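You operate a simulated robot arm through the tools that you are given. There is no shell and no other tool. Be economical: measure what you need, move in short steps, check, and stop when the job is done.

Carry out the task below with a simulated robot arm. There is one attempt and no reset: what you move stays moved.

JOB
Put two of the gauge blocks from the top of the parts bench in the small carton. Then fetch the blue pad and set it on the brown panel. Then open the check bench drawer, put the tall blue cap in the inside of the check bench drawer, then shut the drawer. Keep to this order. Set down upright: blue pad, tall blue cap.

Only the result counts: the job must be done as asked and must still hold three seconds after the hand-in. Knocking over, shifting, dropping, spilling or breaking anything else fails it. A push-on lid holds only when it is set on centred and level and pressed home; a screw cap is set on level and turned clockwise until tight.

ROBOT AND FRAMES
A 6-joint arm with a two-finger gripper on a trunk, on a base that drives. Base frame: it is fixed to the floor where the robot stands at the start and does not move with it; the origin is under the middle of the robot, x ahead of it, y to its left, z up; the surface under the hand at the start is at about z = 860. Readings come in mm, degrees, newtons and seconds.
With the tool pointing down near the work surface it reaches from about 280 to 720 mm from the robot's upright axis, wherever it stands. Its first joint turns from -166.0 to 166.0 degrees. Places, roughly: blue pad [-1500, 1000, 750]; brown panel (9x12x1 cm) [500, -1500, 800]; check bench drawer [100, 2000, 700]; inside of the check bench drawer [100, 2100, 700]; small carton [500, -2000, 750]; tall blue cap (4x4x6 cm) [-1500, 1400, 800]. Payload 1.57 kg.
Tool frame: the origin (TCP) lies between the finger pads and is the grasp point; the fingertips stand 21 mm ahead of it; z points along the fingers, y is the line along which they close. The gripper opens to 70 mm. The gripper's body begins 50 mm behind the TCP.
Orientation is that of the tool frame in the base frame, as a unit quaternion [w, x, y, z]. With the fingers straight down and closing along the base's y, the tool's x points along the base's -x, its y along +y and its z along -z.

CONTROLS
- The arm moves only by the tool servo_tool. Its argument "series" is a list of rows, each a list of 7 numbers: the shift along the base's x, y, z in units of 40 mm (1.0 is 40 mm), then the turn, a rotation vector about the base's x, y, z in units of 5 degrees (1.0 is 5 degrees), then the closure in counts, from 0 (fully open) to 255 (shut). In form: [[dx, dy, dz, ax, ay, az, hand], ...]. A call has 1 to 12 rows; each row shifts and turns the commanded pose from where the row before left it. A call with a number of a shift or a turn outside -1 to 1 is refused whole. Each row takes 0.2 s and may step no farther than 50 mm and 8.6 degrees from the row before; otherwise, or with a gripper value out of range, the whole call is refused. A pose out of reach is approached as far as the arm can. The call stops where the force on the tool passes 40 N (or 10 N more than at its start, if that is more) or the arm is blocked; 0.2 s more then pass. The fingers move at their own pace and stop on an object; they squeeze with about 30 N. The grip force told is the motor's: it shows also when the fingers shut on nothing. Time passes only in rows, and 0.2 s behind the last, so rows that do not move let the fingers close. It gives the time, the measured TCP pose, the force on the tool (base axes), the opening and the grip force at its end, in the units of the frame above (readings bear some noise), with the torque about the TCP (base axes, N m) and any sound that the robot's microphone picked up, and new pictures: "views" is both (left out), scene, wrist or none.
- Cameras (640 x 400 px; columns grow to the right, rows downward): "scene" is now at [23.4, 104.7, 1497.1]; the picture's right is [-0.49, -0.87, 0.00], its down [-0.53, 0.30, -0.79] and it looks along [0.69, -0.39, -0.61] (base axes); focal length 296 px, centre (320, 200). "wrist" rides on the gripper at [79, 4, -81] in the tool frame; the picture's right is [-0.05, 1.00, 0.00], its down [-0.67, -0.04, -0.75] and it looks along [-0.74, -0.04, 0.67] (tool axes); focal length 256 px, centre (320, 200). There is no depth. A picture from a camera that has moved, and an enlarged one, comes with that camera's place and axes in the base frame and with its lens. The place of the scene camera against the robot may be out by one fixed shift of up to 12 mm in any direction.
- drive_base(legs): drives the robot by 1 to 6 legs, each [ahead, left, turn to the left] in mm, mm and degrees, along the robot's own axes; the way and the turn of a leg run together, so that a leg with both is an arc; at most 1500 mm and 180 degrees a leg. The arm and the cameras ride along, it lands a little off, and it stops where it bumps. It gives what a move gives, and a new picture of the scene camera.
- aim_head(pan, tilt): turns the head with the scene camera to pan (to the left, within 155 degrees either way) and tilt (down, from -29 to 69), counted from straight ahead of the robot. It gives what a move gives, and a new picture of the scene camera.
- close_up(camera, box): a new picture of the part [left, top, right, bottom] of that camera's present view, enlarged. No time passes.
- finish_job(): hands the job in; it is judged then, once.

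Go step by step. Nothing tells you exact positions but the pictures and the camera data: compare them with the known pose of the tool, close in by small moves and look again before you grip or let go. The budget is 165 turns and 260 pictures, counting those below and the enlarged ones. Unless the task says otherwise, let go and move clear before handing in, and close with one line.

The tools are called by a JSON object that holds its "fn" and its "kwargs". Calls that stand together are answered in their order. servo_tool: Moves the arm, as the interface text tells. Its arguments: {"type":"object","properties":{"series":{"type":"array","items":{"type":"array","items":{"type":"number"}}},"views":{"type":"string","enum":["both","scene","wrist","none"]}},"required":["series"]} The other tools are called the same way: drive_base (legs) drives the base; aim_head (pan, tilt) turns the head that bears the scene camera; close_up (camera, box) takes an enlarged picture of a part of a camera's view; finish_job () hands the job in.

At the start:

```text
time_s: 0.0
tcp_pos: [370.4, -296.7, 1137.9]
tcp_rot: [-0.001, 0.001, 1.0, -0.001]
force: [0.3, -0.2, 0.3]
wrist_torque: [0.01, 0.03, 0.02]
grip_width: 69.8
grip_force: 0.0
robot x, y, heading: [4.1, 0.6, 0.0]
head pan, tilt: [-29.3, 37.6]
```

scene: 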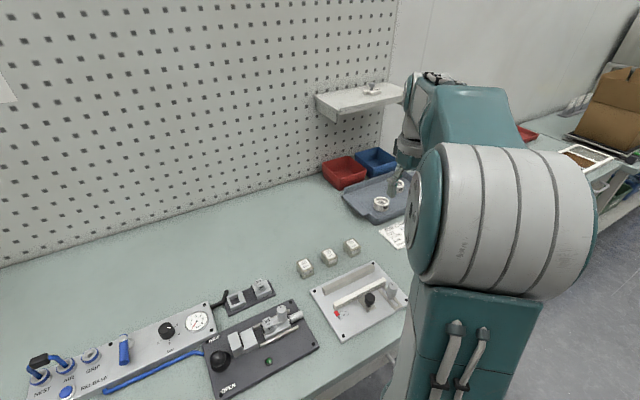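
wrist: 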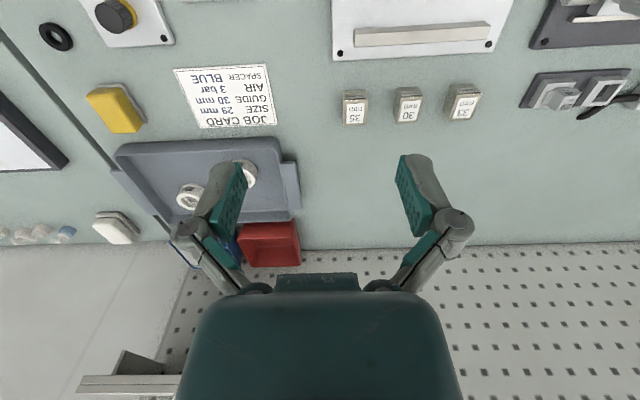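

I see a bench ahead with three small labelled blocks; another bench is to the right with a carton. I'll look closer and survey the surroundings before moving.

{"fn": "close_up", "kwargs": {"camera": "scene", "box": [200, 200, 420, 340]}}

{"fn": "aim_head", "kwargs": {"pan": -75, "tilt": 25}}

```text
2.86 times, centred on (310, 270) of scene
camera zoom: at [23.4, 104.7, 1497.1], right [-0.49, -0.87, 0.0], down [-0.53, 0.3, -0.79], along [0.69, -0.39, -0.61], focal length 846 px, centre (349, 0)
```

zoom: 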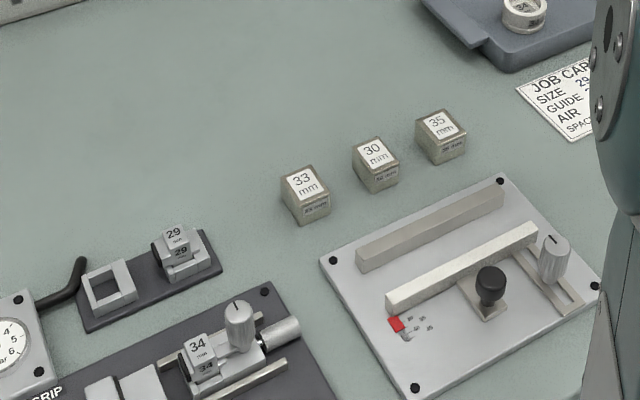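

```text
time_s: 1.1
tcp_pos: [370.1, -296.8, 1138.3]
tcp_rot: [-0.001, 0.002, 1.0, -0.001]
force: [0.2, -1.2, -0.3]
wrist_torque: [0.01, -0.01, 0.01]
grip_width: 70.1
grip_force: 0.0
robot x, y, heading: [1.3, 0.8, -0.0]
head pan, tilt: [-75.0, 25.0]
camera scene: at [-28.1, 58.2, 1516.8], right [-0.97, -0.26, 0.0], down [-0.11, 0.41, -0.91], along [0.23, -0.88, -0.42], focal length 296 px, centre (320, 200)
```

scene: 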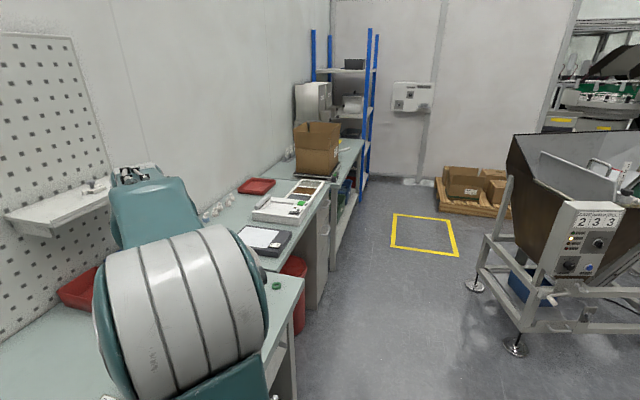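

The carton sits on a farther bench to the right. I'll survey the other directions.

{"fn": "close_up", "kwargs": {"camera": "scene", "box": [200, 60, 400, 280]}}

{"fn": "aim_head", "kwargs": {"pan": 75, "tilt": 25}}

{"fn": "aim_head", "kwargs": {"pan": 140, "tilt": 25}}

{"fn": "aim_head", "kwargs": {"pan": -140, "tilt": 25}}

```text
1.82 times, centred on (300, 170) of scene
camera zoom: at [-28.1, 58.2, 1516.8], right [-0.97, -0.26, 0.0], down [-0.11, 0.41, -0.91], along [0.23, -0.88, -0.42], focal length 538 px, centre (356, 254)
```

zoom: 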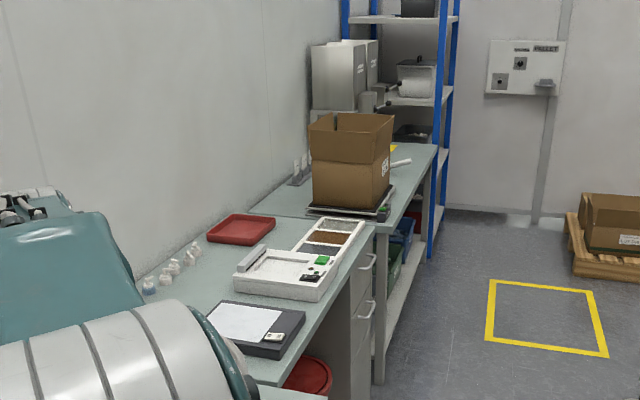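

```text
time_s: 3.5
tcp_pos: [370.3, -296.0, 1138.1]
tcp_rot: [-0.001, 0.002, 1.0, -0.001]
force: [-0.2, 0.1, -0.4]
wrist_torque: [0.0, 0.03, 0.0]
grip_width: 69.9
grip_force: 0.1
robot x, y, heading: [0.3, -1.3, -0.1]
head pan, tilt: [75.0, 25.0]
camera scene: at [-28.2, 236.2, 1516.9], right [0.97, -0.26, 0.0], down [-0.11, -0.41, -0.91], along [0.23, 0.88, -0.42], focal length 296 px, centre (320, 200)
```

scene: 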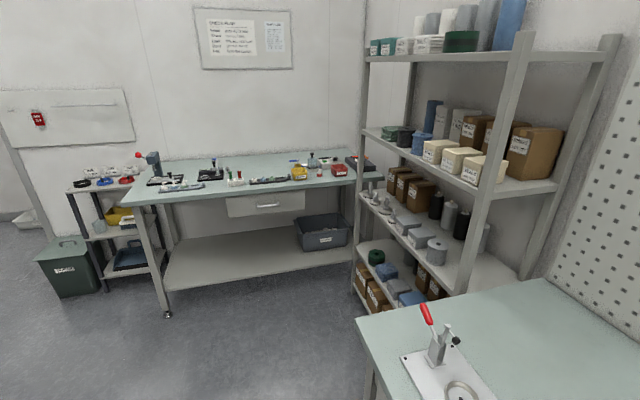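

```text
time_s: 4.8
tcp_pos: [370.9, -296.0, 1137.6]
tcp_rot: [0.0, 0.002, 1.0, -0.001]
force: [-0.4, -0.7, 0.0]
wrist_torque: [0.0, -0.01, 0.01]
grip_width: 70.1
grip_force: 0.0
robot x, y, heading: [-0.2, 2.7, -0.1]
head pan, tilt: [140.0, 25.0]
camera scene: at [-122.6, 206.5, 1517.0], right [0.64, 0.77, 0.0], down [0.32, -0.27, -0.91], along [-0.69, 0.58, -0.42], focal length 296 px, centre (320, 200)
```

scene: 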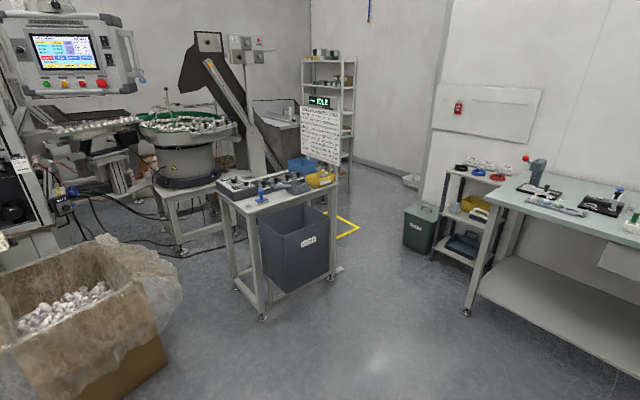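

```text
time_s: 8.7
tcp_pos: [371.6, -297.2, 1138.4]
tcp_rot: [0.0, 0.002, 1.0, -0.001]
force: [0.1, -0.6, -0.4]
wrist_torque: [0.03, 0.01, 0.01]
grip_width: 70.1
grip_force: 0.2
robot x, y, heading: [-2.2, -2.6, -0.1]
head pan, tilt: [-140.0, 25.0]
camera scene: at [-122.6, 87.9, 1516.9], right [-0.64, 0.77, 0.0], down [0.32, 0.27, -0.91], along [-0.69, -0.58, -0.42], focal length 296 px, centre (320, 200)
```

scene: 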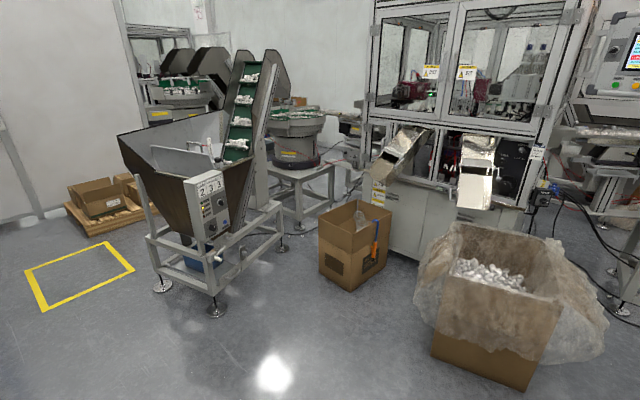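

The blocks stand on the bench ahead, near (475, -109/-183/-257). The blue pad and cap should be on the small table behind-left, and the carton on the far right bench. I move above block 35.

{"fn": "servo_tool", "kwargs": {"series": [[0.48, 0.2, -0.8, 0, 0, 0, 0], [0.48, 0.2, -0.8, 0, 0, 0, 0], [0.48, 0.2, -0.8, 0, 0, 0, 0], [0.48, 0.2, -0.8, 0, 0, 0, 0], [0.48, 0.2, -0.8, 0, 0, 0, 0]], "views": "wrist"}}

{"fn": "aim_head", "kwargs": {"pan": -25, "tilt": 45}}

```text
time_s: 9.9
tcp_pos: [467.2, -258.9, 976.4]
tcp_rot: [0.0, 0.001, 1.0, -0.001]
force: [0.2, 1.1, 0.9]
wrist_torque: [-0.01, 0.0, 0.0]
grip_width: 69.8
grip_force: 0.1
robot x, y, heading: [-1.0, 1.7, -0.1]
head pan, tilt: [-140.0, 25.0]
camera wrist: at [388.8, -253.0, 1058.3], right [0.06, 1.0, 0.0], down [0.67, -0.04, 0.74], along [0.74, -0.04, -0.67], focal length 256 px, centre (320, 200)
```

wrist: 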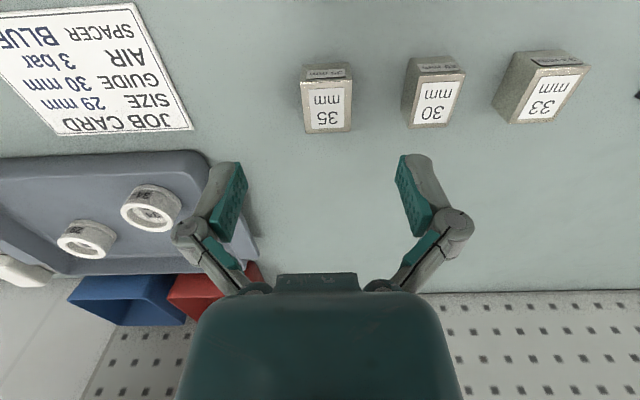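

```text
time_s: 11.8
tcp_pos: [465.9, -258.0, 977.2]
tcp_rot: [-0.001, 0.002, 1.0, -0.001]
force: [-0.4, -0.2, 0.9]
wrist_torque: [0.02, 0.03, -0.01]
grip_width: 70.0
grip_force: 0.1
robot x, y, heading: [5.1, -0.8, 0.1]
head pan, tilt: [-25.0, 45.0]
camera scene: at [22.1, 112.8, 1486.2], right [-0.42, -0.91, 0.0], down [-0.64, 0.3, -0.71], along [0.64, -0.3, -0.71], focal length 296 px, centre (320, 200)
```

scene: 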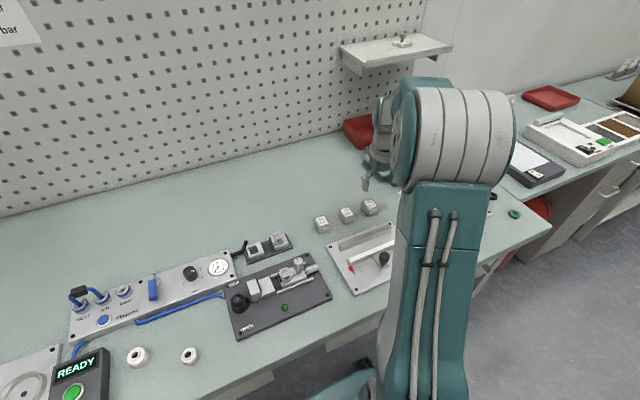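

Block 35 centre is about (478, -252), top near 892. Descend part-way with fingers at ~52 mm and check.

{"fn": "servo_tool", "kwargs": {"series": [[0.3, 0.15, -0.5, 0, 0, 0, 65], [0, 0, -0.6, 0, 0, 0, 65], [0, 0, 0, 0, 0, 0, 65]], "views": "wrist"}}

{"fn": "close_up", "kwargs": {"camera": "scene", "box": [280, 120, 440, 240]}}

```text
time_s: 12.6
tcp_pos: [479.8, -251.3, 933.9]
tcp_rot: [0.0, 0.002, 1.0, -0.001]
force: [-0.1, 0.3, -0.5]
wrist_torque: [0.02, -0.03, 0.01]
grip_width: 52.2
grip_force: 0.0
robot x, y, heading: [-0.4, -1.6, 0.4]
head pan, tilt: [-25.0, 45.0]
camera wrist: at [400.7, -245.9, 1015.2], right [0.06, 1.0, 0.0], down [0.67, -0.04, 0.74], along [0.74, -0.04, -0.67], focal length 256 px, centre (320, 200)
```

wrist: 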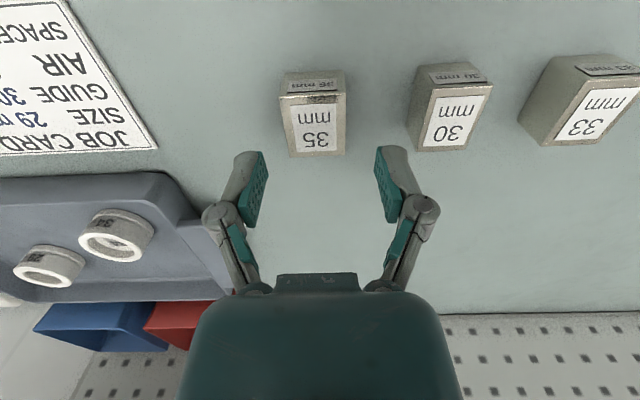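

```text
3.33 times, centred on (360, 180) of scene
camera zoom: at [22.3, 112.7, 1486.2], right [-0.42, -0.91, 0.0], down [-0.64, 0.3, -0.71], along [0.64, -0.3, -0.71], focal length 987 px, centre (187, 267)
```

zoom: 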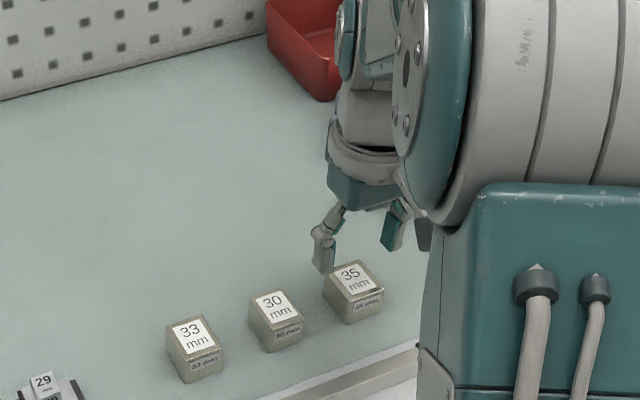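

Aligned. Descend to z≈886 and grip.

{"fn": "servo_tool", "kwargs": {"series": [[0, 0, -0.6, 0, 0, 0, 65], [0, 0, -0.58, 0, 0, 0, 65], [0, 0, 0, 0, 0, 0, 65], [0, 0, 0, 0, 0, 0, 255], [0, 0, 0, 0, 0, 0, 255], [0, 0, 0, 0, 0, 0, 255]], "views": "wrist"}}

```text
time_s: 14.0
tcp_pos: [479.5, -253.8, 887.1]
tcp_rot: [0.0, 0.003, 1.0, -0.001]
force: [-2.9, -2.1, 8.4]
wrist_torque: [-0.04, 0.03, 0.01]
grip_width: 34.7
grip_force: 30.1
robot x, y, heading: [-2.2, -1.8, -0.1]
head pan, tilt: [-25.0, 45.0]
camera wrist: at [400.8, -246.5, 967.7], right [0.06, 1.0, 0.0], down [0.67, -0.04, 0.74], along [0.74, -0.04, -0.67], focal length 256 px, centre (320, 200)
```

wrist: 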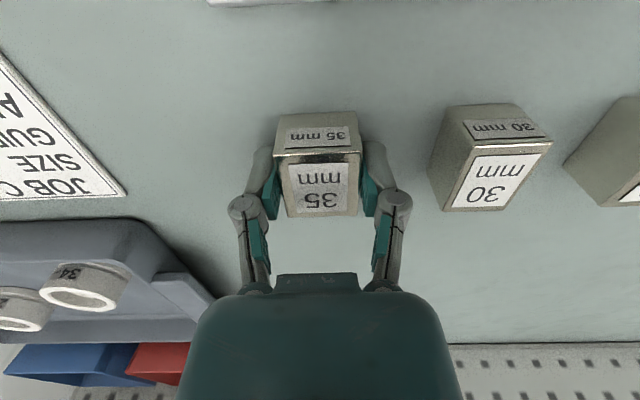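

Gripped at 34.7 mm. Lift high and retract for driving.

{"fn": "servo_tool", "kwargs": {"series": [[0, 0, 0.5, 0, 0, 0, 255], [0, 0, 1, 0, 0, 0, 255], [0, 0, 1, 0, 0, 0, 255], [0, 0, 1, 0, 0, 0, 255], [-0.5, 0, 1, 0, 0, 0, 255], [-0.7, 0, 1, 0, 0, 0, 255], [-0.8, 0, 0.9, 0, 0, 0, 255], [-0.8, 0, 0.5, 0, 0, 0, 255]], "views": "wrist"}}

{"fn": "aim_head", "kwargs": {"pan": -60, "tilt": 40}}

```text
time_s: 15.8
tcp_pos: [365.8, -247.8, 1163.3]
tcp_rot: [-0.001, 0.002, 1.0, -0.001]
force: [0.6, 0.7, -4.0]
wrist_torque: [0.0, 0.02, -0.01]
grip_width: 34.7
grip_force: 29.7
robot x, y, heading: [2.4, -0.5, -0.3]
head pan, tilt: [-25.0, 45.0]
camera wrist: at [287.9, -242.7, 1245.0], right [0.06, 1.0, 0.0], down [0.67, -0.04, 0.74], along [0.74, -0.04, -0.67], focal length 256 px, centre (320, 200)
```

wrist: 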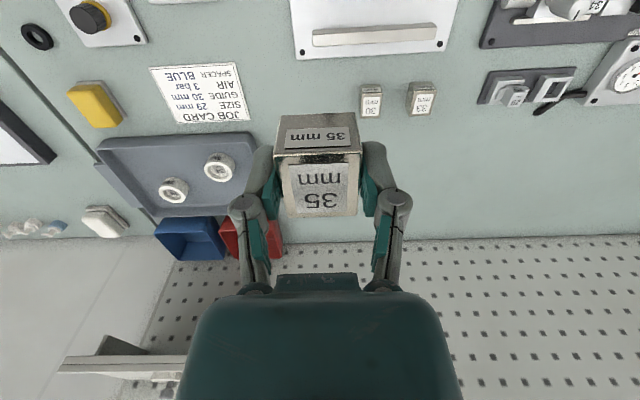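

```text
time_s: 16.9
tcp_pos: [367.1, -248.7, 1162.9]
tcp_rot: [-0.001, 0.002, 1.0, 0.0]
force: [0.0, 0.0, -4.0]
wrist_torque: [0.02, 0.02, 0.0]
grip_width: 34.6
grip_force: 30.6
robot x, y, heading: [-0.2, -0.7, -0.1]
head pan, tilt: [-60.0, 40.0]
camera scene: at [-9.4, 73.7, 1493.5], right [-0.87, -0.5, 0.0], down [-0.32, 0.56, -0.77], along [0.38, -0.66, -0.64], focal length 296 px, centre (320, 200)
```

scene: 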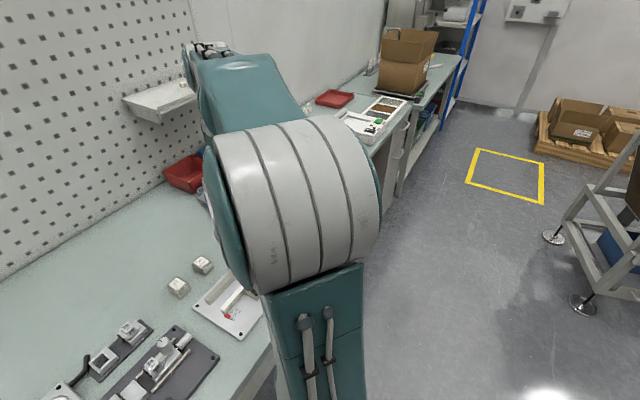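

Drive right one metre and look at the carton.

{"fn": "drive_base", "kwargs": {"legs": [[0, -1000, 0]]}}

{"fn": "aim_head", "kwargs": {"pan": -55, "tilt": 20}}

```text
time_s: 19.7
tcp_pos: [395.4, -566.4, 1162.9]
tcp_rot: [0.001, -0.061, 0.998, 0.004]
force: [-0.6, -0.1, -2.4]
wrist_torque: [-0.02, 0.01, -0.02]
grip_width: 34.8
grip_force: 29.4
robot x, y, heading: [-1.5, -357.0, 6.8]
head pan, tilt: [-60.0, 40.0]
stopped in leg 1: the robot was blocked; the commanded pose is now the measured one
camera scene: at [-19.4, -278.2, 1493.1], right [-0.8, -0.6, 0.0], down [-0.39, 0.51, -0.77], along [0.46, -0.62, -0.64], focal length 296 px, centre (320, 200)
```

scene: 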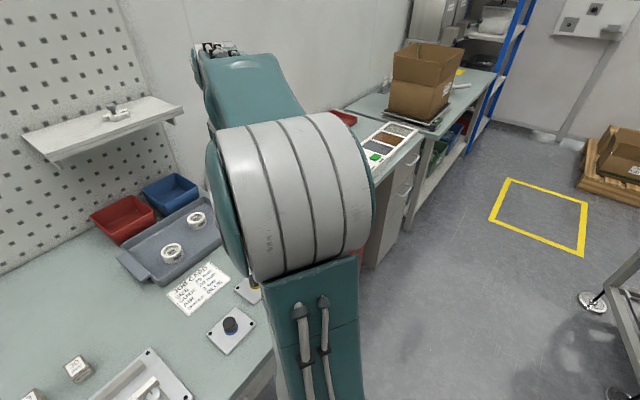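

```text
time_s: 20.5
tcp_pos: [397.2, -572.8, 1161.3]
tcp_rot: [0.0, -0.061, 0.998, 0.005]
force: [0.1, -0.4, -3.2]
wrist_torque: [0.0, 0.03, -0.02]
grip_width: 34.7
grip_force: 29.7
robot x, y, heading: [1.7, -358.8, 6.9]
head pan, tilt: [-55.0, 20.0]
camera scene: at [-7.1, -288.8, 1524.8], right [-0.74, -0.67, 0.0], down [-0.23, 0.26, -0.94], along [0.63, -0.7, -0.34], focal length 296 px, centre (320, 200)
```

scene: 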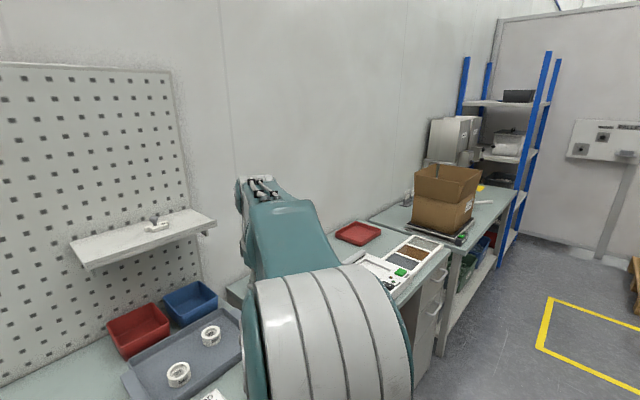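

The base bumped something in front-right (likely something under the bench). Look down there.

{"fn": "aim_head", "kwargs": {"pan": -55, "tilt": 69}}

{"fn": "aim_head", "kwargs": {"pan": -100, "tilt": 60}}

```text
time_s: 21.7
tcp_pos: [395.7, -572.5, 1161.1]
tcp_rot: [0.001, -0.062, 0.998, 0.005]
force: [-1.0, 0.3, -2.8]
wrist_torque: [0.02, 0.01, 0.0]
grip_width: 34.7
grip_force: 30.2
robot x, y, heading: [-1.6, -357.2, 7.1]
head pan, tilt: [-55.0, 68.8]
camera scene: at [-31.9, -260.7, 1457.4], right [-0.74, -0.67, 0.0], down [-0.62, 0.69, -0.36], along [0.24, -0.27, -0.93], focal length 296 px, centre (320, 200)
```

scene: 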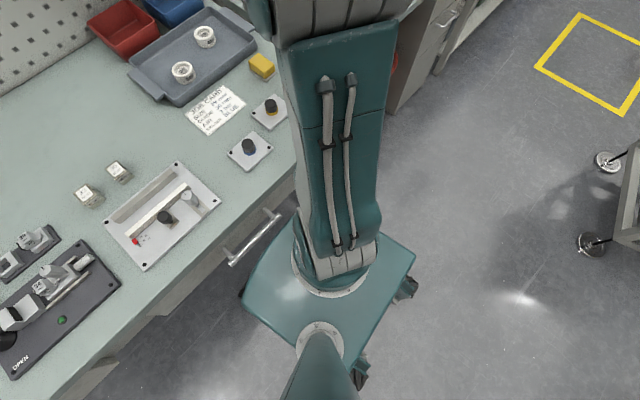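

```text
time_s: 22.8
tcp_pos: [396.4, -573.5, 1161.8]
tcp_rot: [0.001, -0.061, 0.998, 0.004]
force: [0.6, -0.5, -3.8]
wrist_torque: [0.02, -0.01, 0.0]
grip_width: 34.8
grip_force: 30.6
robot x, y, heading: [1.3, -358.8, 7.0]
head pan, tilt: [-100.0, 60.0]
camera scene: at [-72.9, -285.7, 1466.8], right [-1.0, 0.05, 0.0], down [0.05, 0.86, -0.5], along [-0.03, -0.5, -0.87], focal length 296 px, centre (320, 200)
```

scene: 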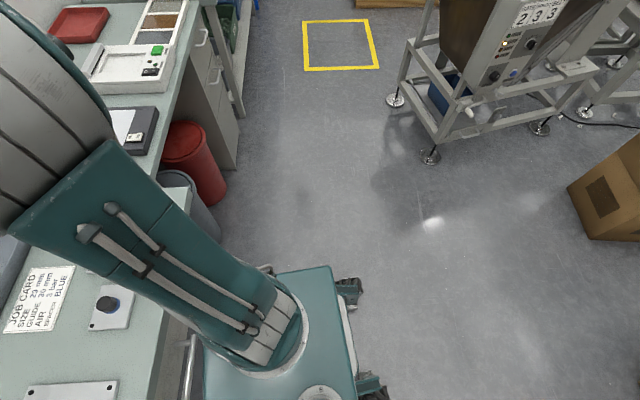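

The base's front corner seems to have hit the bench leg/bin. I back away, straighten, then drive on to the right.

{"fn": "drive_base", "kwargs": {"legs": [[-60, 40, 0], [-140, 0, -7], [0, -900, 0]]}}

{"fn": "aim_head", "kwargs": {"pan": -60, "tilt": 35}}

```text
time_s: 29.0
tcp_pos: [167.1, -1487.5, 1161.5]
tcp_rot: [0.001, -0.002, 1.0, 0.004]
force: [-0.3, 0.4, -2.7]
wrist_torque: [-0.03, 0.0, -0.03]
grip_width: 34.9
grip_force: 29.6
robot x, y, heading: [-200.2, -1227.5, 0.1]
head pan, tilt: [-100.0, 60.0]
camera scene: at [-265.1, -1145.8, 1466.7], right [-0.99, 0.17, 0.0], down [0.15, 0.85, -0.5], along [-0.09, -0.49, -0.87], focal length 296 px, centre (320, 200)
```

scene: 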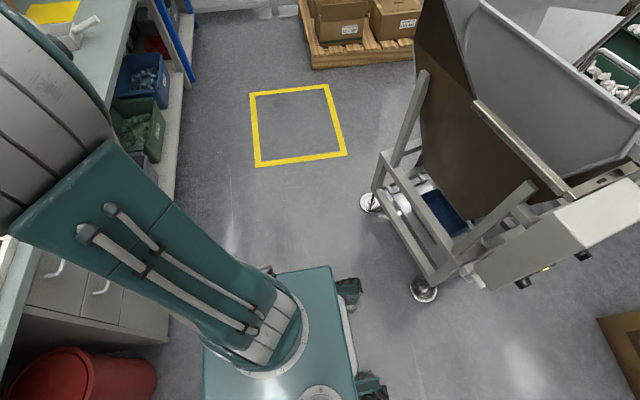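

```text
time_s: 30.1
tcp_pos: [166.6, -1488.6, 1162.1]
tcp_rot: [0.0, -0.002, 1.0, 0.005]
force: [0.3, 0.0, -2.9]
wrist_torque: [-0.01, 0.05, 0.03]
grip_width: 34.7
grip_force: 29.9
robot x, y, heading: [-198.3, -1227.7, 0.1]
head pan, tilt: [-60.0, 35.0]
camera scene: at [-209.5, -1157.8, 1501.0], right [-0.86, -0.5, 0.0], down [-0.29, 0.5, -0.82], along [0.41, -0.71, -0.57], focal length 296 px, centre (320, 200)
```

scene: 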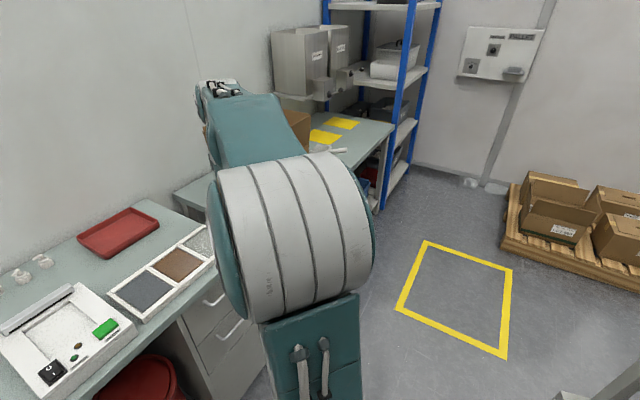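

Brown panel found near (497, -1495, 810). Drive on toward the carton.

{"fn": "drive_base", "kwargs": {"legs": [[0, -650, 0]]}}

{"fn": "aim_head", "kwargs": {"pan": 0, "tilt": 35}}

```text
time_s: 33.8
tcp_pos: [166.9, -2141.7, 1161.9]
tcp_rot: [0.001, -0.001, 1.0, 0.005]
force: [0.0, 0.8, -3.1]
wrist_torque: [0.04, -0.01, -0.04]
grip_width: 34.6
grip_force: 30.1
robot x, y, heading: [-198.3, -1885.8, 0.1]
head pan, tilt: [-60.0, 35.0]
camera scene: at [-208.2, -1809.1, 1500.9], right [-0.87, -0.5, 0.0], down [-0.29, 0.5, -0.82], along [0.41, -0.71, -0.57], focal length 296 px, centre (320, 200)
```

scene: 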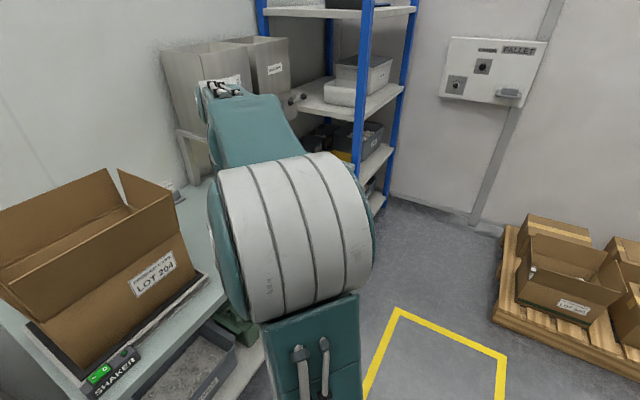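

```text
time_s: 35.0
tcp_pos: [167.1, -2143.4, 1162.3]
tcp_rot: [0.001, -0.001, 1.0, 0.005]
force: [0.0, -0.8, -3.0]
wrist_torque: [-0.03, -0.01, 0.0]
grip_width: 34.7
grip_force: 30.3
robot x, y, heading: [-200.7, -1881.1, 0.3]
head pan, tilt: [0.0, 35.0]
camera scene: at [-164.2, -1735.6, 1501.0], right [0.0, -1.0, 0.0], down [-0.57, 0.0, -0.82], along [0.82, 0.0, -0.57], focal length 296 px, centre (320, 200)
```

scene: 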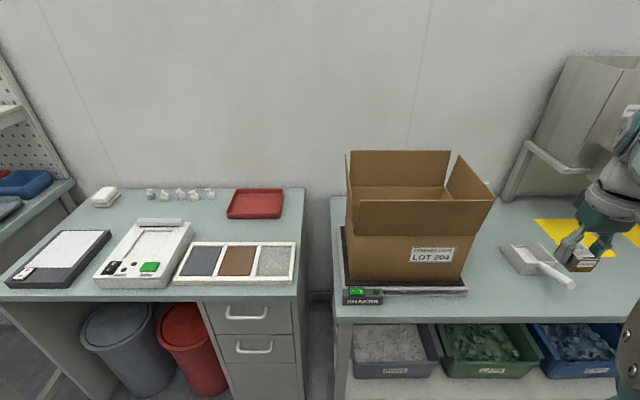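

The carton (LOT 204) stands on the shaker around x 450–700, y -1820…-2170, flap tops ≈1080. I drive 200 mm ahead and look with the wrist camera.

{"fn": "drive_base", "kwargs": {"legs": [[200, 0, 0]]}}

{"fn": "servo_tool", "kwargs": {"series": [[0, 0.9, 0.5, 0, 0, 0, 255], [0, 0.9, 0.5, 0, 0, 0, 255], [0, 0.9, 0.3, 0, 0, 0, 255], [0, 0.9, 0, 0, 0, 0, 255]], "views": "both"}}

```text
time_s: 36.7
tcp_pos: [370.5, -2143.3, 1162.0]
tcp_rot: [0.001, -0.001, 1.0, 0.004]
force: [-0.6, 0.4, -3.0]
wrist_torque: [0.0, 0.01, -0.02]
grip_width: 34.7
grip_force: 29.7
robot x, y, heading: [0.5, -1881.0, -0.1]
head pan, tilt: [0.0, 35.0]
camera scene: at [40.1, -1735.3, 1501.0], right [0.0, -1.0, 0.0], down [-0.57, 0.0, -0.82], along [0.82, 0.0, -0.57], focal length 296 px, centre (320, 200)
```

scene: 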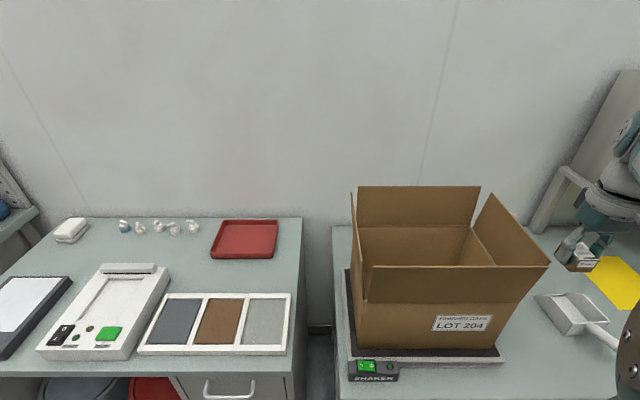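

```text
time_s: 37.7
tcp_pos: [371.2, -1997.9, 1214.8]
tcp_rot: [0.002, -0.001, 1.0, 0.004]
force: [0.0, 0.9, -3.6]
wrist_torque: [-0.01, 0.0, -0.05]
grip_width: 34.7
grip_force: 30.2
robot x, y, heading: [7.2, -1883.1, -0.3]
head pan, tilt: [0.0, 35.0]
camera scene: at [39.9, -1733.7, 1500.9], right [0.0, -1.0, 0.0], down [-0.57, 0.0, -0.82], along [0.82, 0.0, -0.57], focal length 296 px, centre (320, 200)
camera wrist: at [292.4, -1993.9, 1295.1], right [0.05, 1.0, 0.01], down [0.67, -0.04, 0.75], along [0.74, -0.03, -0.67], focal length 256 px, centre (320, 200)
```

scene: 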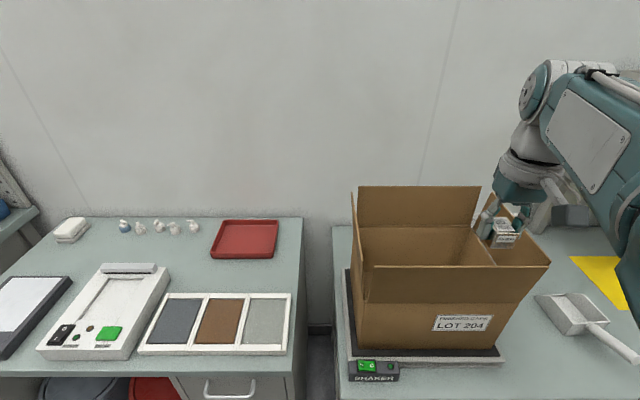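
wrist: 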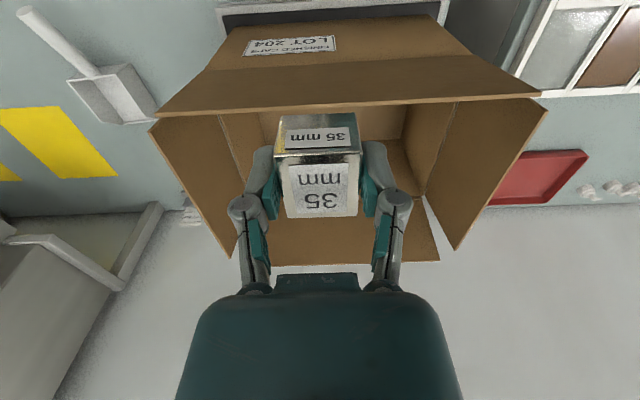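

Flap tops ≈1110; opening about x 390–651, y -1825…-2127. Move over the inside at (535, -2010) and begin lowering.

{"fn": "servo_tool", "kwargs": {"series": [[0.9, 0, 0, 0, 0, 0, 255], [0.9, -0.1, 0, 0, 0, 0, 255], [0.9, -0.1, 0, 0, 0, 0, 255], [0.9, -0.1, 0, 0, 0, 0, 255], [0.5, 0, 0, 0, 0, 0, 255], [0, 0, -0.8, 0, 0, 0, 255], [0, 0, 0, 0, 0, 0, 255]], "views": "both"}}

```text
time_s: 39.3
tcp_pos: [537.5, -2009.5, 1179.9]
tcp_rot: [0.001, -0.001, 1.0, 0.005]
force: [-0.8, -0.1, -3.4]
wrist_torque: [0.02, 0.02, -0.03]
grip_width: 34.8
grip_force: 29.9
robot x, y, heading: [2.6, -1885.5, 0.2]
head pan, tilt: [0.0, 35.0]
camera scene: at [41.0, -1734.7, 1501.0], right [0.0, -1.0, 0.0], down [-0.57, 0.0, -0.82], along [0.82, 0.0, -0.57], focal length 296 px, centre (320, 200)
camera wrist: at [458.8, -2006.2, 1260.5], right [0.05, 1.0, 0.01], down [0.67, -0.04, 0.75], along [0.74, -0.03, -0.67], focal length 256 px, centre (320, 200)
```

scene: 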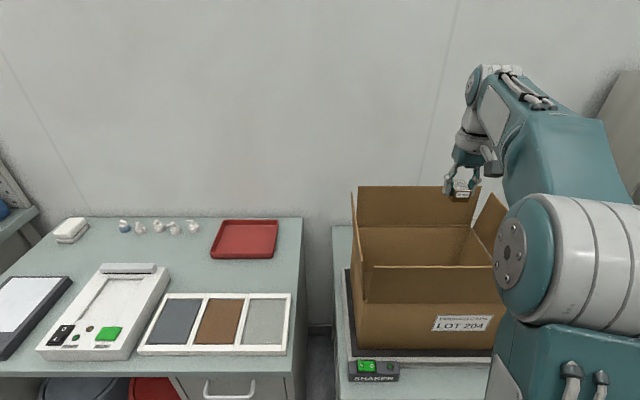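
wrist: 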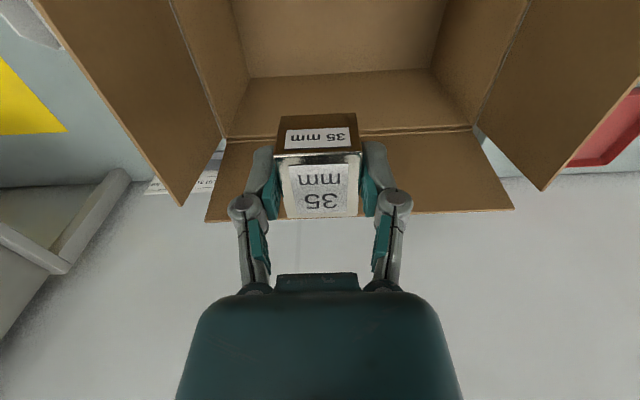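

Opening is well centred under the gripper; carton floor is at about z 785. Lower gradually and watch the forearm versus the front flap.

{"fn": "servo_tool", "kwargs": {"series": [[0, 0.1, -0.9, 0, 0, 0, 255], [0, 0.1, -0.9, 0, 0, 0, 255], [0, 0, -0.9, 0, 0, 0, 255], [0, 0, -0.9, 0, 0, 0, 255], [0, 0, -0.9, 0, 0, 0, 255]], "views": "both"}}

```text
time_s: 40.5
tcp_pos: [536.2, -2002.8, 1000.2]
tcp_rot: [0.002, -0.001, 1.0, 0.005]
force: [-0.6, -0.1, -3.4]
wrist_torque: [0.04, 0.02, 0.0]
grip_width: 34.5
grip_force: 30.2
robot x, y, heading: [7.9, -1881.2, -0.0]
head pan, tilt: [0.0, 35.0]
camera scene: at [41.0, -1734.9, 1501.0], right [0.0, -1.0, 0.0], down [-0.57, 0.0, -0.82], along [0.82, 0.0, -0.57], focal length 296 px, centre (320, 200)
camera wrist: at [457.2, -1999.9, 1080.3], right [0.05, 1.0, 0.01], down [0.66, -0.04, 0.75], along [0.75, -0.03, -0.67], focal length 256 px, centre (320, 200)
```

scene: 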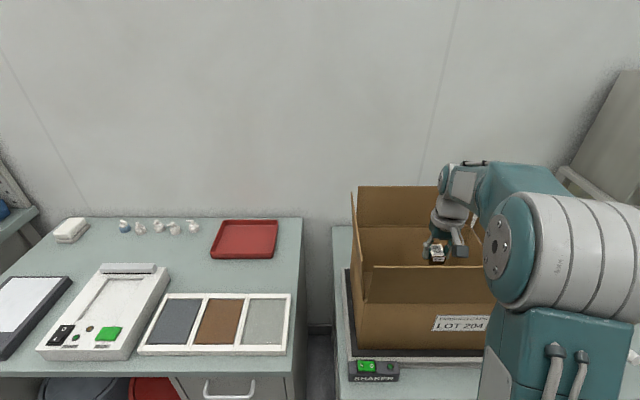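
wrist: 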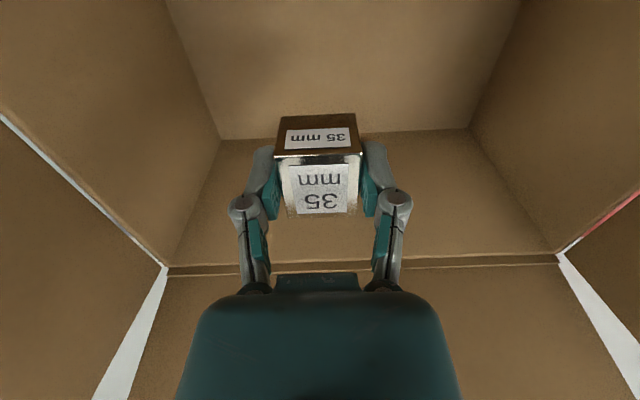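

Floor ≈797. Continue lowering in small steps.

{"fn": "servo_tool", "kwargs": {"series": [[0, 0, -0.8, 0, 0, 0, 255], [0, 0, -0.8, 0, 0, 0, 255]], "views": "none"}}

{"fn": "aim_head", "kwargs": {"pan": -40, "tilt": 40}}

```text
time_s: 41.1
tcp_pos: [533.6, -2003.8, 933.9]
tcp_rot: [0.0, -0.001, 1.0, 0.005]
force: [-0.3, -0.6, -1.6]
wrist_torque: [0.03, 0.0, 0.02]
grip_width: 34.8
grip_force: 29.2
robot x, y, heading: [3.9, -1881.6, -0.3]
head pan, tilt: [0.0, 35.0]
```

```text
time_s: 42.1
tcp_pos: [534.9, -2003.8, 936.7]
tcp_rot: [0.001, -0.001, 1.0, 0.005]
force: [-0.3, -0.4, -2.9]
wrist_torque: [-0.01, 0.03, 0.01]
grip_width: 34.9
grip_force: 29.7
robot x, y, heading: [5.2, -1881.7, -0.1]
head pan, tilt: [-40.0, 40.0]
camera scene: at [18.2, -1789.4, 1493.5], right [-0.64, -0.77, 0.0], down [-0.49, 0.41, -0.77], along [0.59, -0.49, -0.64], focal length 296 px, centre (320, 200)
```

scene: 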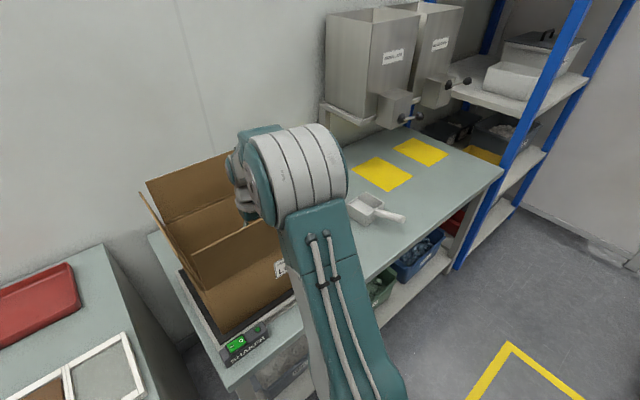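

{"fn": "servo_tool", "kwargs": {"series": [[0, 0, -0.5, 0, 0, 0, 255], [0, 0, -0.5, 0, 0, 0, 255]], "views": "scene"}}

{"fn": "close_up", "kwargs": {"camera": "scene", "box": [140, 110, 360, 290]}}

```text
time_s: 42.7
tcp_pos: [534.1, -2003.2, 897.1]
tcp_rot: [0.001, 0.0, 1.0, 0.005]
force: [-0.7, -0.1, -2.8]
wrist_torque: [-0.01, 0.01, -0.01]
grip_width: 34.4
grip_force: 30.6
robot x, y, heading: [5.1, -1881.4, 0.1]
head pan, tilt: [-40.0, 40.0]
camera scene: at [18.1, -1789.5, 1493.4], right [-0.64, -0.77, 0.0], down [-0.49, 0.41, -0.77], along [0.59, -0.49, -0.64], focal length 296 px, centre (320, 200)
```

scene: 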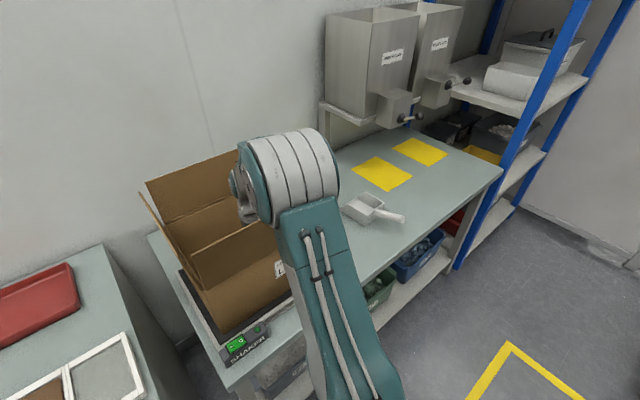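

```text
2.22 times, centred on (250, 200) of scene
camera zoom: at [18.1, -1789.5, 1493.4], right [-0.64, -0.77, 0.0], down [-0.49, 0.41, -0.77], along [0.59, -0.49, -0.64], focal length 658 px, centre (476, 200)
```

zoom: 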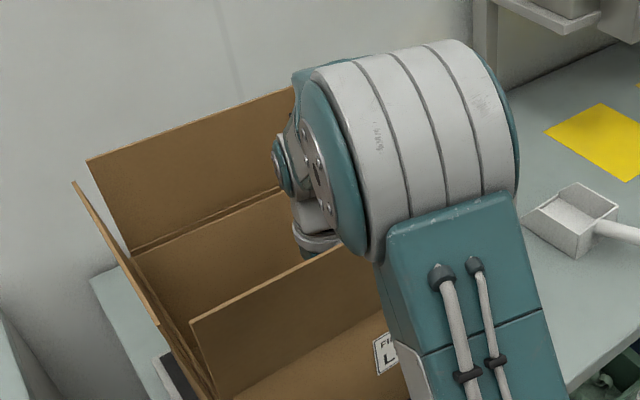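

{"fn": "servo_tool", "kwargs": {"series": [[0, 0, -0.5, 0, 0, 0, 255], [0, 0, -0.5, 0, 0, 0, 255]], "views": "wrist"}}

{"fn": "close_up", "kwargs": {"camera": "scene", "box": [140, 110, 360, 290]}}

```text
time_s: 43.3
tcp_pos: [536.6, -2003.3, 855.8]
tcp_rot: [0.001, 0.0, 1.0, 0.005]
force: [-0.1, 0.6, -3.9]
wrist_torque: [0.01, 0.01, 0.01]
grip_width: 34.6
grip_force: 29.9
robot x, y, heading: [3.9, -1880.5, 0.1]
head pan, tilt: [-40.0, 40.0]
camera wrist: at [457.7, -1999.2, 937.2], right [0.05, 1.0, 0.01], down [0.66, -0.04, 0.75], along [0.75, -0.03, -0.67], focal length 256 px, centre (320, 200)
```

wrist: 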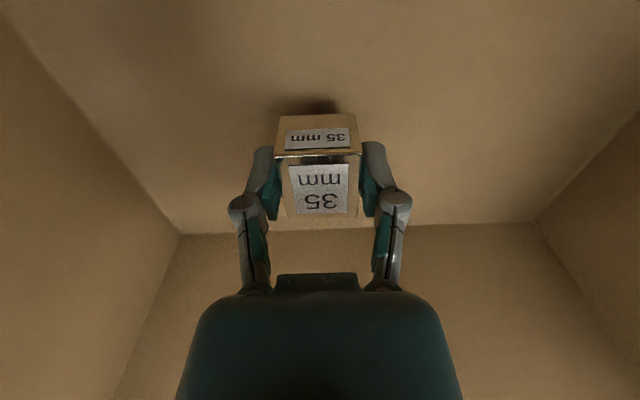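

```text
2.22 times, centred on (250, 200) of scene
camera zoom: at [18.2, -1789.6, 1493.4], right [-0.64, -0.77, 0.0], down [-0.49, 0.41, -0.77], along [0.59, -0.49, -0.64], focal length 658 px, centre (476, 200)
```

zoom: 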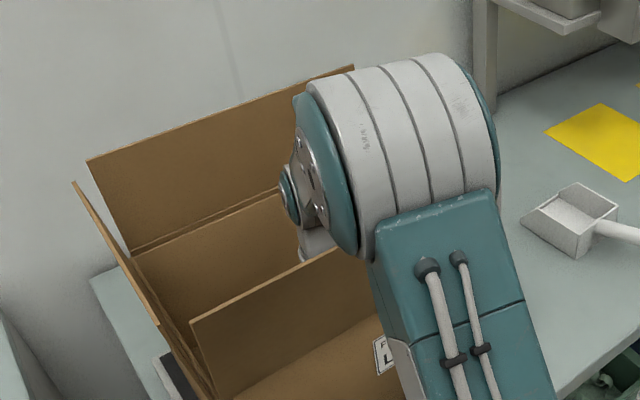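

{"fn": "servo_tool", "kwargs": {"series": [[0, 0, -0.25, 0, 0, 0, 255], [0, 0, -0.25, 0, 0, 0, 255]], "views": "wrist"}}

```text
time_s: 43.9
tcp_pos: [537.8, -2002.7, 837.4]
tcp_rot: [0.001, -0.001, 1.0, 0.005]
force: [0.2, 0.1, 0.3]
wrist_torque: [-0.04, 0.09, -0.03]
grip_width: 34.9
grip_force: 30.2
robot x, y, heading: [0.8, -1883.0, -0.1]
head pan, tilt: [-40.0, 40.0]
camera wrist: at [457.8, -1999.0, 918.6], right [0.05, 1.0, 0.01], down [0.66, -0.04, 0.75], along [0.75, -0.03, -0.67], focal length 256 px, centre (320, 200)
```

wrist: 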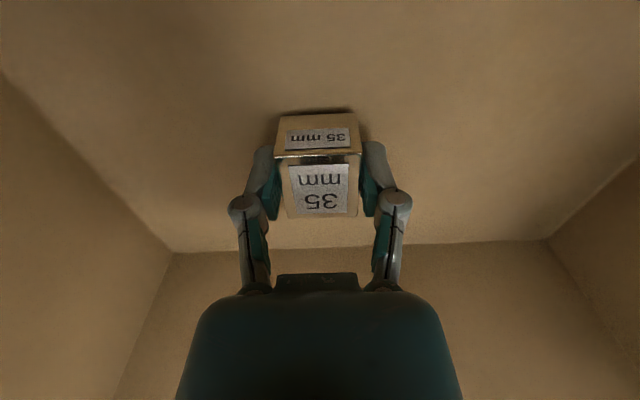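

Contact felt; floor ≈810. Release and lift straight up.

{"fn": "servo_tool", "kwargs": {"series": [[0, 0, 0, 0, 0, 0, 65], [0, 0, 0, 0, 0, 0, 65], [0, 0, 0.8, 0, 0, 0, 65], [0, 0, 1, 0, 0, 0, 65], [0, 0, 1, 0, 0, 0, 65], [0, 0, 1, 0, 0, 0, 65], [0, 0, 1, 0, 0, 0, 65], [0, 0, 1, 0, 0, 0, 65], [0, 0, 1, 0, 0, 0, 65], [0, 0, 1, 0, 0, 0, 65], [0, 0, 1, 0, 0, 0, 65]], "views": "wrist"}}

```text
time_s: 46.3
tcp_pos: [535.8, -2002.4, 1190.2]
tcp_rot: [0.0, -0.001, 1.0, 0.005]
force: [-0.1, -0.4, -0.4]
wrist_torque: [-0.01, -0.02, 0.0]
grip_width: 52.0
grip_force: 0.0
robot x, y, heading: [1.8, -1882.1, -0.0]
head pan, tilt: [-40.0, 40.0]
camera wrist: at [457.7, -1998.2, 1270.6], right [0.05, 1.0, 0.01], down [0.67, -0.04, 0.74], along [0.74, -0.03, -0.67], focal length 256 px, centre (320, 200)
```

wrist: 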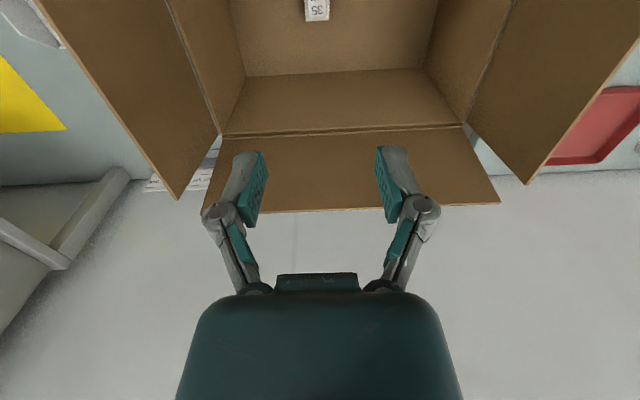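

Block 35 rests in the carton. Retract and drive back to the parts bench for the second block.

{"fn": "servo_tool", "kwargs": {"series": [[-1, 0, 0.3, 0, 0, 0, 65], [-1, 0, 0, 0, 0, 0, 65], [-1, 0, 0, 0, 0, 0, 65], [-1, 0, 0, 0, 0, 0, 65]], "views": "none"}}

{"fn": "drive_base", "kwargs": {"legs": [[-200, 0, 0], [0, 1000, 0], [0, 880, 0], [200, 0, 0]]}}

{"fn": "aim_head", "kwargs": {"pan": -25, "tilt": 45}}

```text
time_s: 47.3
tcp_pos: [374.7, -2003.6, 1202.5]
tcp_rot: [0.002, -0.001, 1.0, 0.006]
force: [-0.1, 0.0, 0.7]
wrist_torque: [-0.02, 0.01, 0.02]
grip_width: 52.4
grip_force: 0.1
robot x, y, heading: [5.9, -1883.7, 0.1]
head pan, tilt: [-40.0, 40.0]
```

```text
time_s: 59.2
tcp_pos: [375.2, -120.8, 1204.0]
tcp_rot: [0.001, 0.0, 1.0, 0.005]
force: [0.3, 0.1, 0.2]
wrist_torque: [0.04, 0.0, -0.02]
grip_width: 52.1
grip_force: 0.1
robot x, y, heading: [3.7, 1.0, -0.0]
head pan, tilt: [-40.0, 40.0]
camera scene: at [17.0, 94.0, 1493.4], right [-0.64, -0.77, 0.0], down [-0.49, 0.41, -0.77], along [0.59, -0.49, -0.64], focal length 296 px, centre (320, 200)
```

scene: 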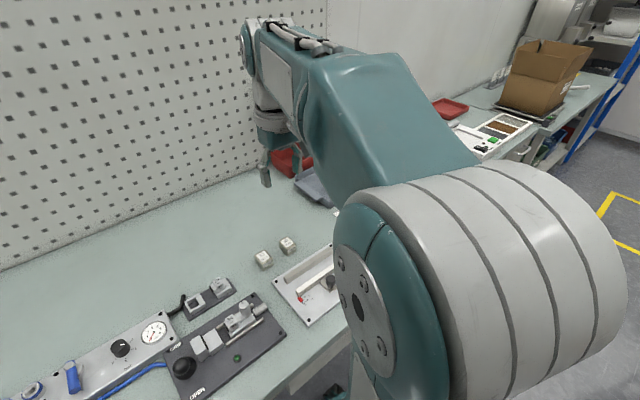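

```text
time_s: 59.9
tcp_pos: [375.6, -120.5, 1203.2]
tcp_rot: [0.0, -0.001, 1.0, 0.006]
force: [0.4, 0.0, 0.1]
wrist_torque: [-0.04, 0.02, 0.02]
grip_width: 52.4
grip_force: 0.0
robot x, y, heading: [4.8, -0.2, -0.0]
head pan, tilt: [-25.0, 45.0]
camera scene: at [25.6, 113.5, 1486.2], right [-0.42, -0.91, 0.0], down [-0.64, 0.3, -0.71], along [0.64, -0.3, -0.71], focal length 296 px, centre (320, 200)
```

scene: 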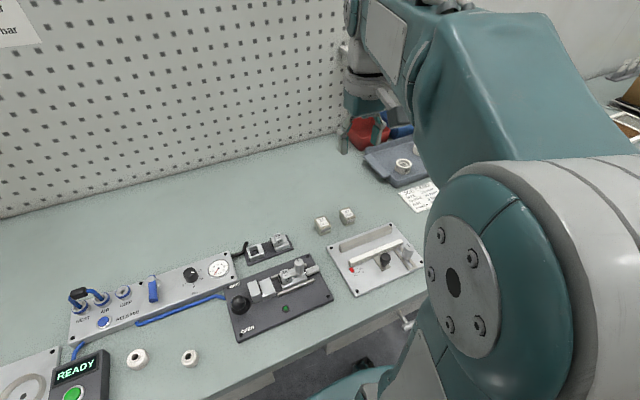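

{"fn": "servo_tool", "kwargs": {"series": [[0.36, -0.2, -0.87, 0, 0, 0, 65], [0.36, -0.2, -0.87, 0, 0, 0, 65], [0.36, -0.2, -0.87, 0, 0, 0, 65], [0.36, -0.2, -0.87, 0, 0, 0, 65], [0.36, -0.2, -0.87, 0, 0, 0, 65], [0.36, -0.2, -0.87, 0, 0, 0, 65], [0.36, -0.2, -0.87, 0, 0, 0, 65]], "views": "wrist"}}

```text
time_s: 61.5
tcp_pos: [478.1, -178.7, 957.9]
tcp_rot: [0.002, 0.0, 1.0, 0.006]
force: [-0.6, -0.4, 0.0]
wrist_torque: [0.01, 0.02, 0.0]
grip_width: 52.1
grip_force: 0.1
robot x, y, heading: [1.6, 1.3, -0.1]
head pan, tilt: [-25.0, 45.0]
camera wrist: at [398.9, -175.3, 1038.7], right [0.05, 1.0, 0.01], down [0.66, -0.04, 0.75], along [0.75, -0.03, -0.67], focal length 256 px, centre (320, 200)
```

wrist: 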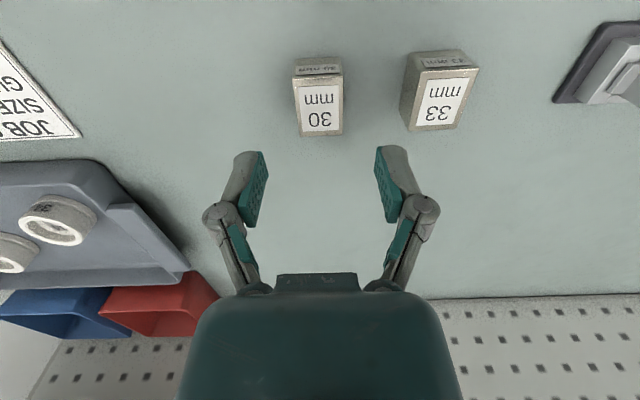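

Aligned with block 30. Descend and grip.

{"fn": "servo_tool", "kwargs": {"series": [[0, 0, -0.6, 0, 0, 0, 65], [0, 0, -0.6, 0, 0, 0, 65], [0, 0, -0.57, 0, 0, 0, 65], [0, 0, 0, 0, 0, 0, 65], [0, 0, 0, 0, 0, 0, 255], [0, 0, 0, 0, 0, 0, 255], [0, 0, 0, 0, 0, 0, 255]], "views": "wrist"}}

```text
time_s: 63.1
tcp_pos: [477.6, -178.7, 889.3]
tcp_rot: [0.002, -0.001, 1.0, 0.005]
force: [-1.2, -0.2, 9.7]
wrist_torque: [-0.04, -0.05, 0.01]
grip_width: 30.0
grip_force: 29.5
robot x, y, heading: [4.8, 1.1, -0.3]
head pan, tilt: [-25.0, 45.0]
camera wrist: at [398.8, -174.7, 969.9], right [0.05, 1.0, 0.01], down [0.66, -0.04, 0.75], along [0.75, -0.03, -0.67], focal length 256 px, centre (320, 200)
```

wrist: 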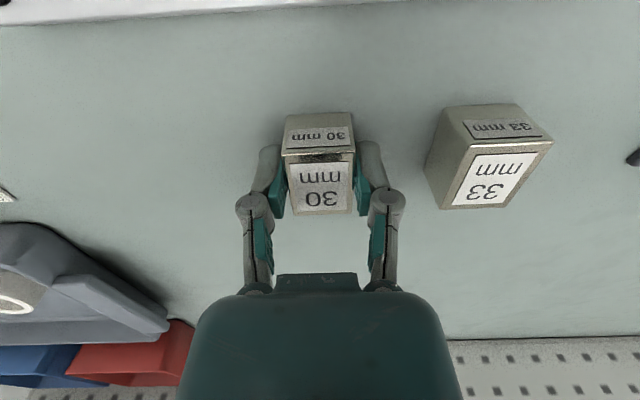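

{"fn": "servo_tool", "kwargs": {"series": [[0, 0, 0.5, 0, 0, 0, 255], [0, 0, 1, 0, 0, 0, 255], [0, 0, 1, 0, 0, 0, 255], [0, 0, 1, 0, 0, 0, 255], [-0.4, 0.2, 1, 0, 0, 0, 255], [-0.5, 0.3, 1, 0, 0, 0, 255], [-0.6, 0.3, 1, 0, 0, 0, 255], [-0.6, 0.3, 1, 0, 0, 0, 255], [-0.5, 0.3, 0.7, 0, 0, 0, 255]], "views": "none"}}

{"fn": "drive_base", "kwargs": {"legs": [[-200, 0, 0], [0, -1000, 0], [0, -880, 0], [200, 0, 0]]}}

```text
time_s: 65.1
tcp_pos: [371.9, -123.5, 1216.4]
tcp_rot: [0.001, 0.0, 1.0, 0.004]
force: [-0.7, 0.8, -3.3]
wrist_torque: [0.01, 0.0, -0.02]
grip_width: 29.5
grip_force: 29.9
robot x, y, heading: [2.4, -0.9, -0.3]
head pan, tilt: [-25.0, 45.0]
```

```text
time_s: 77.0
tcp_pos: [362.8, -2012.3, 1214.9]
tcp_rot: [0.001, 0.005, 1.0, 0.005]
force: [-0.1, 0.1, -3.1]
wrist_torque: [0.0, 0.02, 0.01]
grip_width: 30.0
grip_force: 30.3
robot x, y, heading: [-5.2, -1880.9, -0.9]
head pan, tilt: [-25.0, 45.0]
camera scene: at [19.2, -1772.1, 1486.2], right [-0.43, -0.9, 0.0], down [-0.64, 0.31, -0.71], along [0.64, -0.31, -0.71], focal length 296 px, centre (320, 200)
```

scene: 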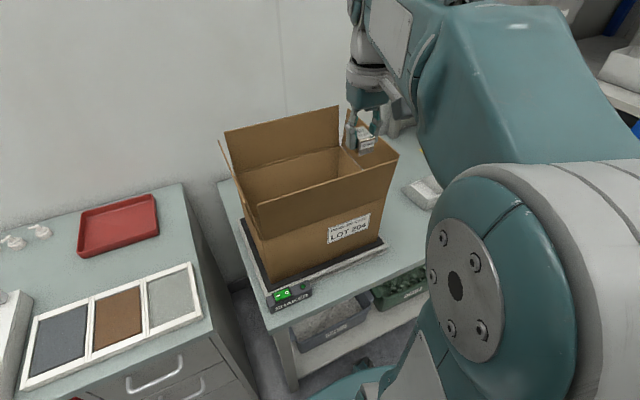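

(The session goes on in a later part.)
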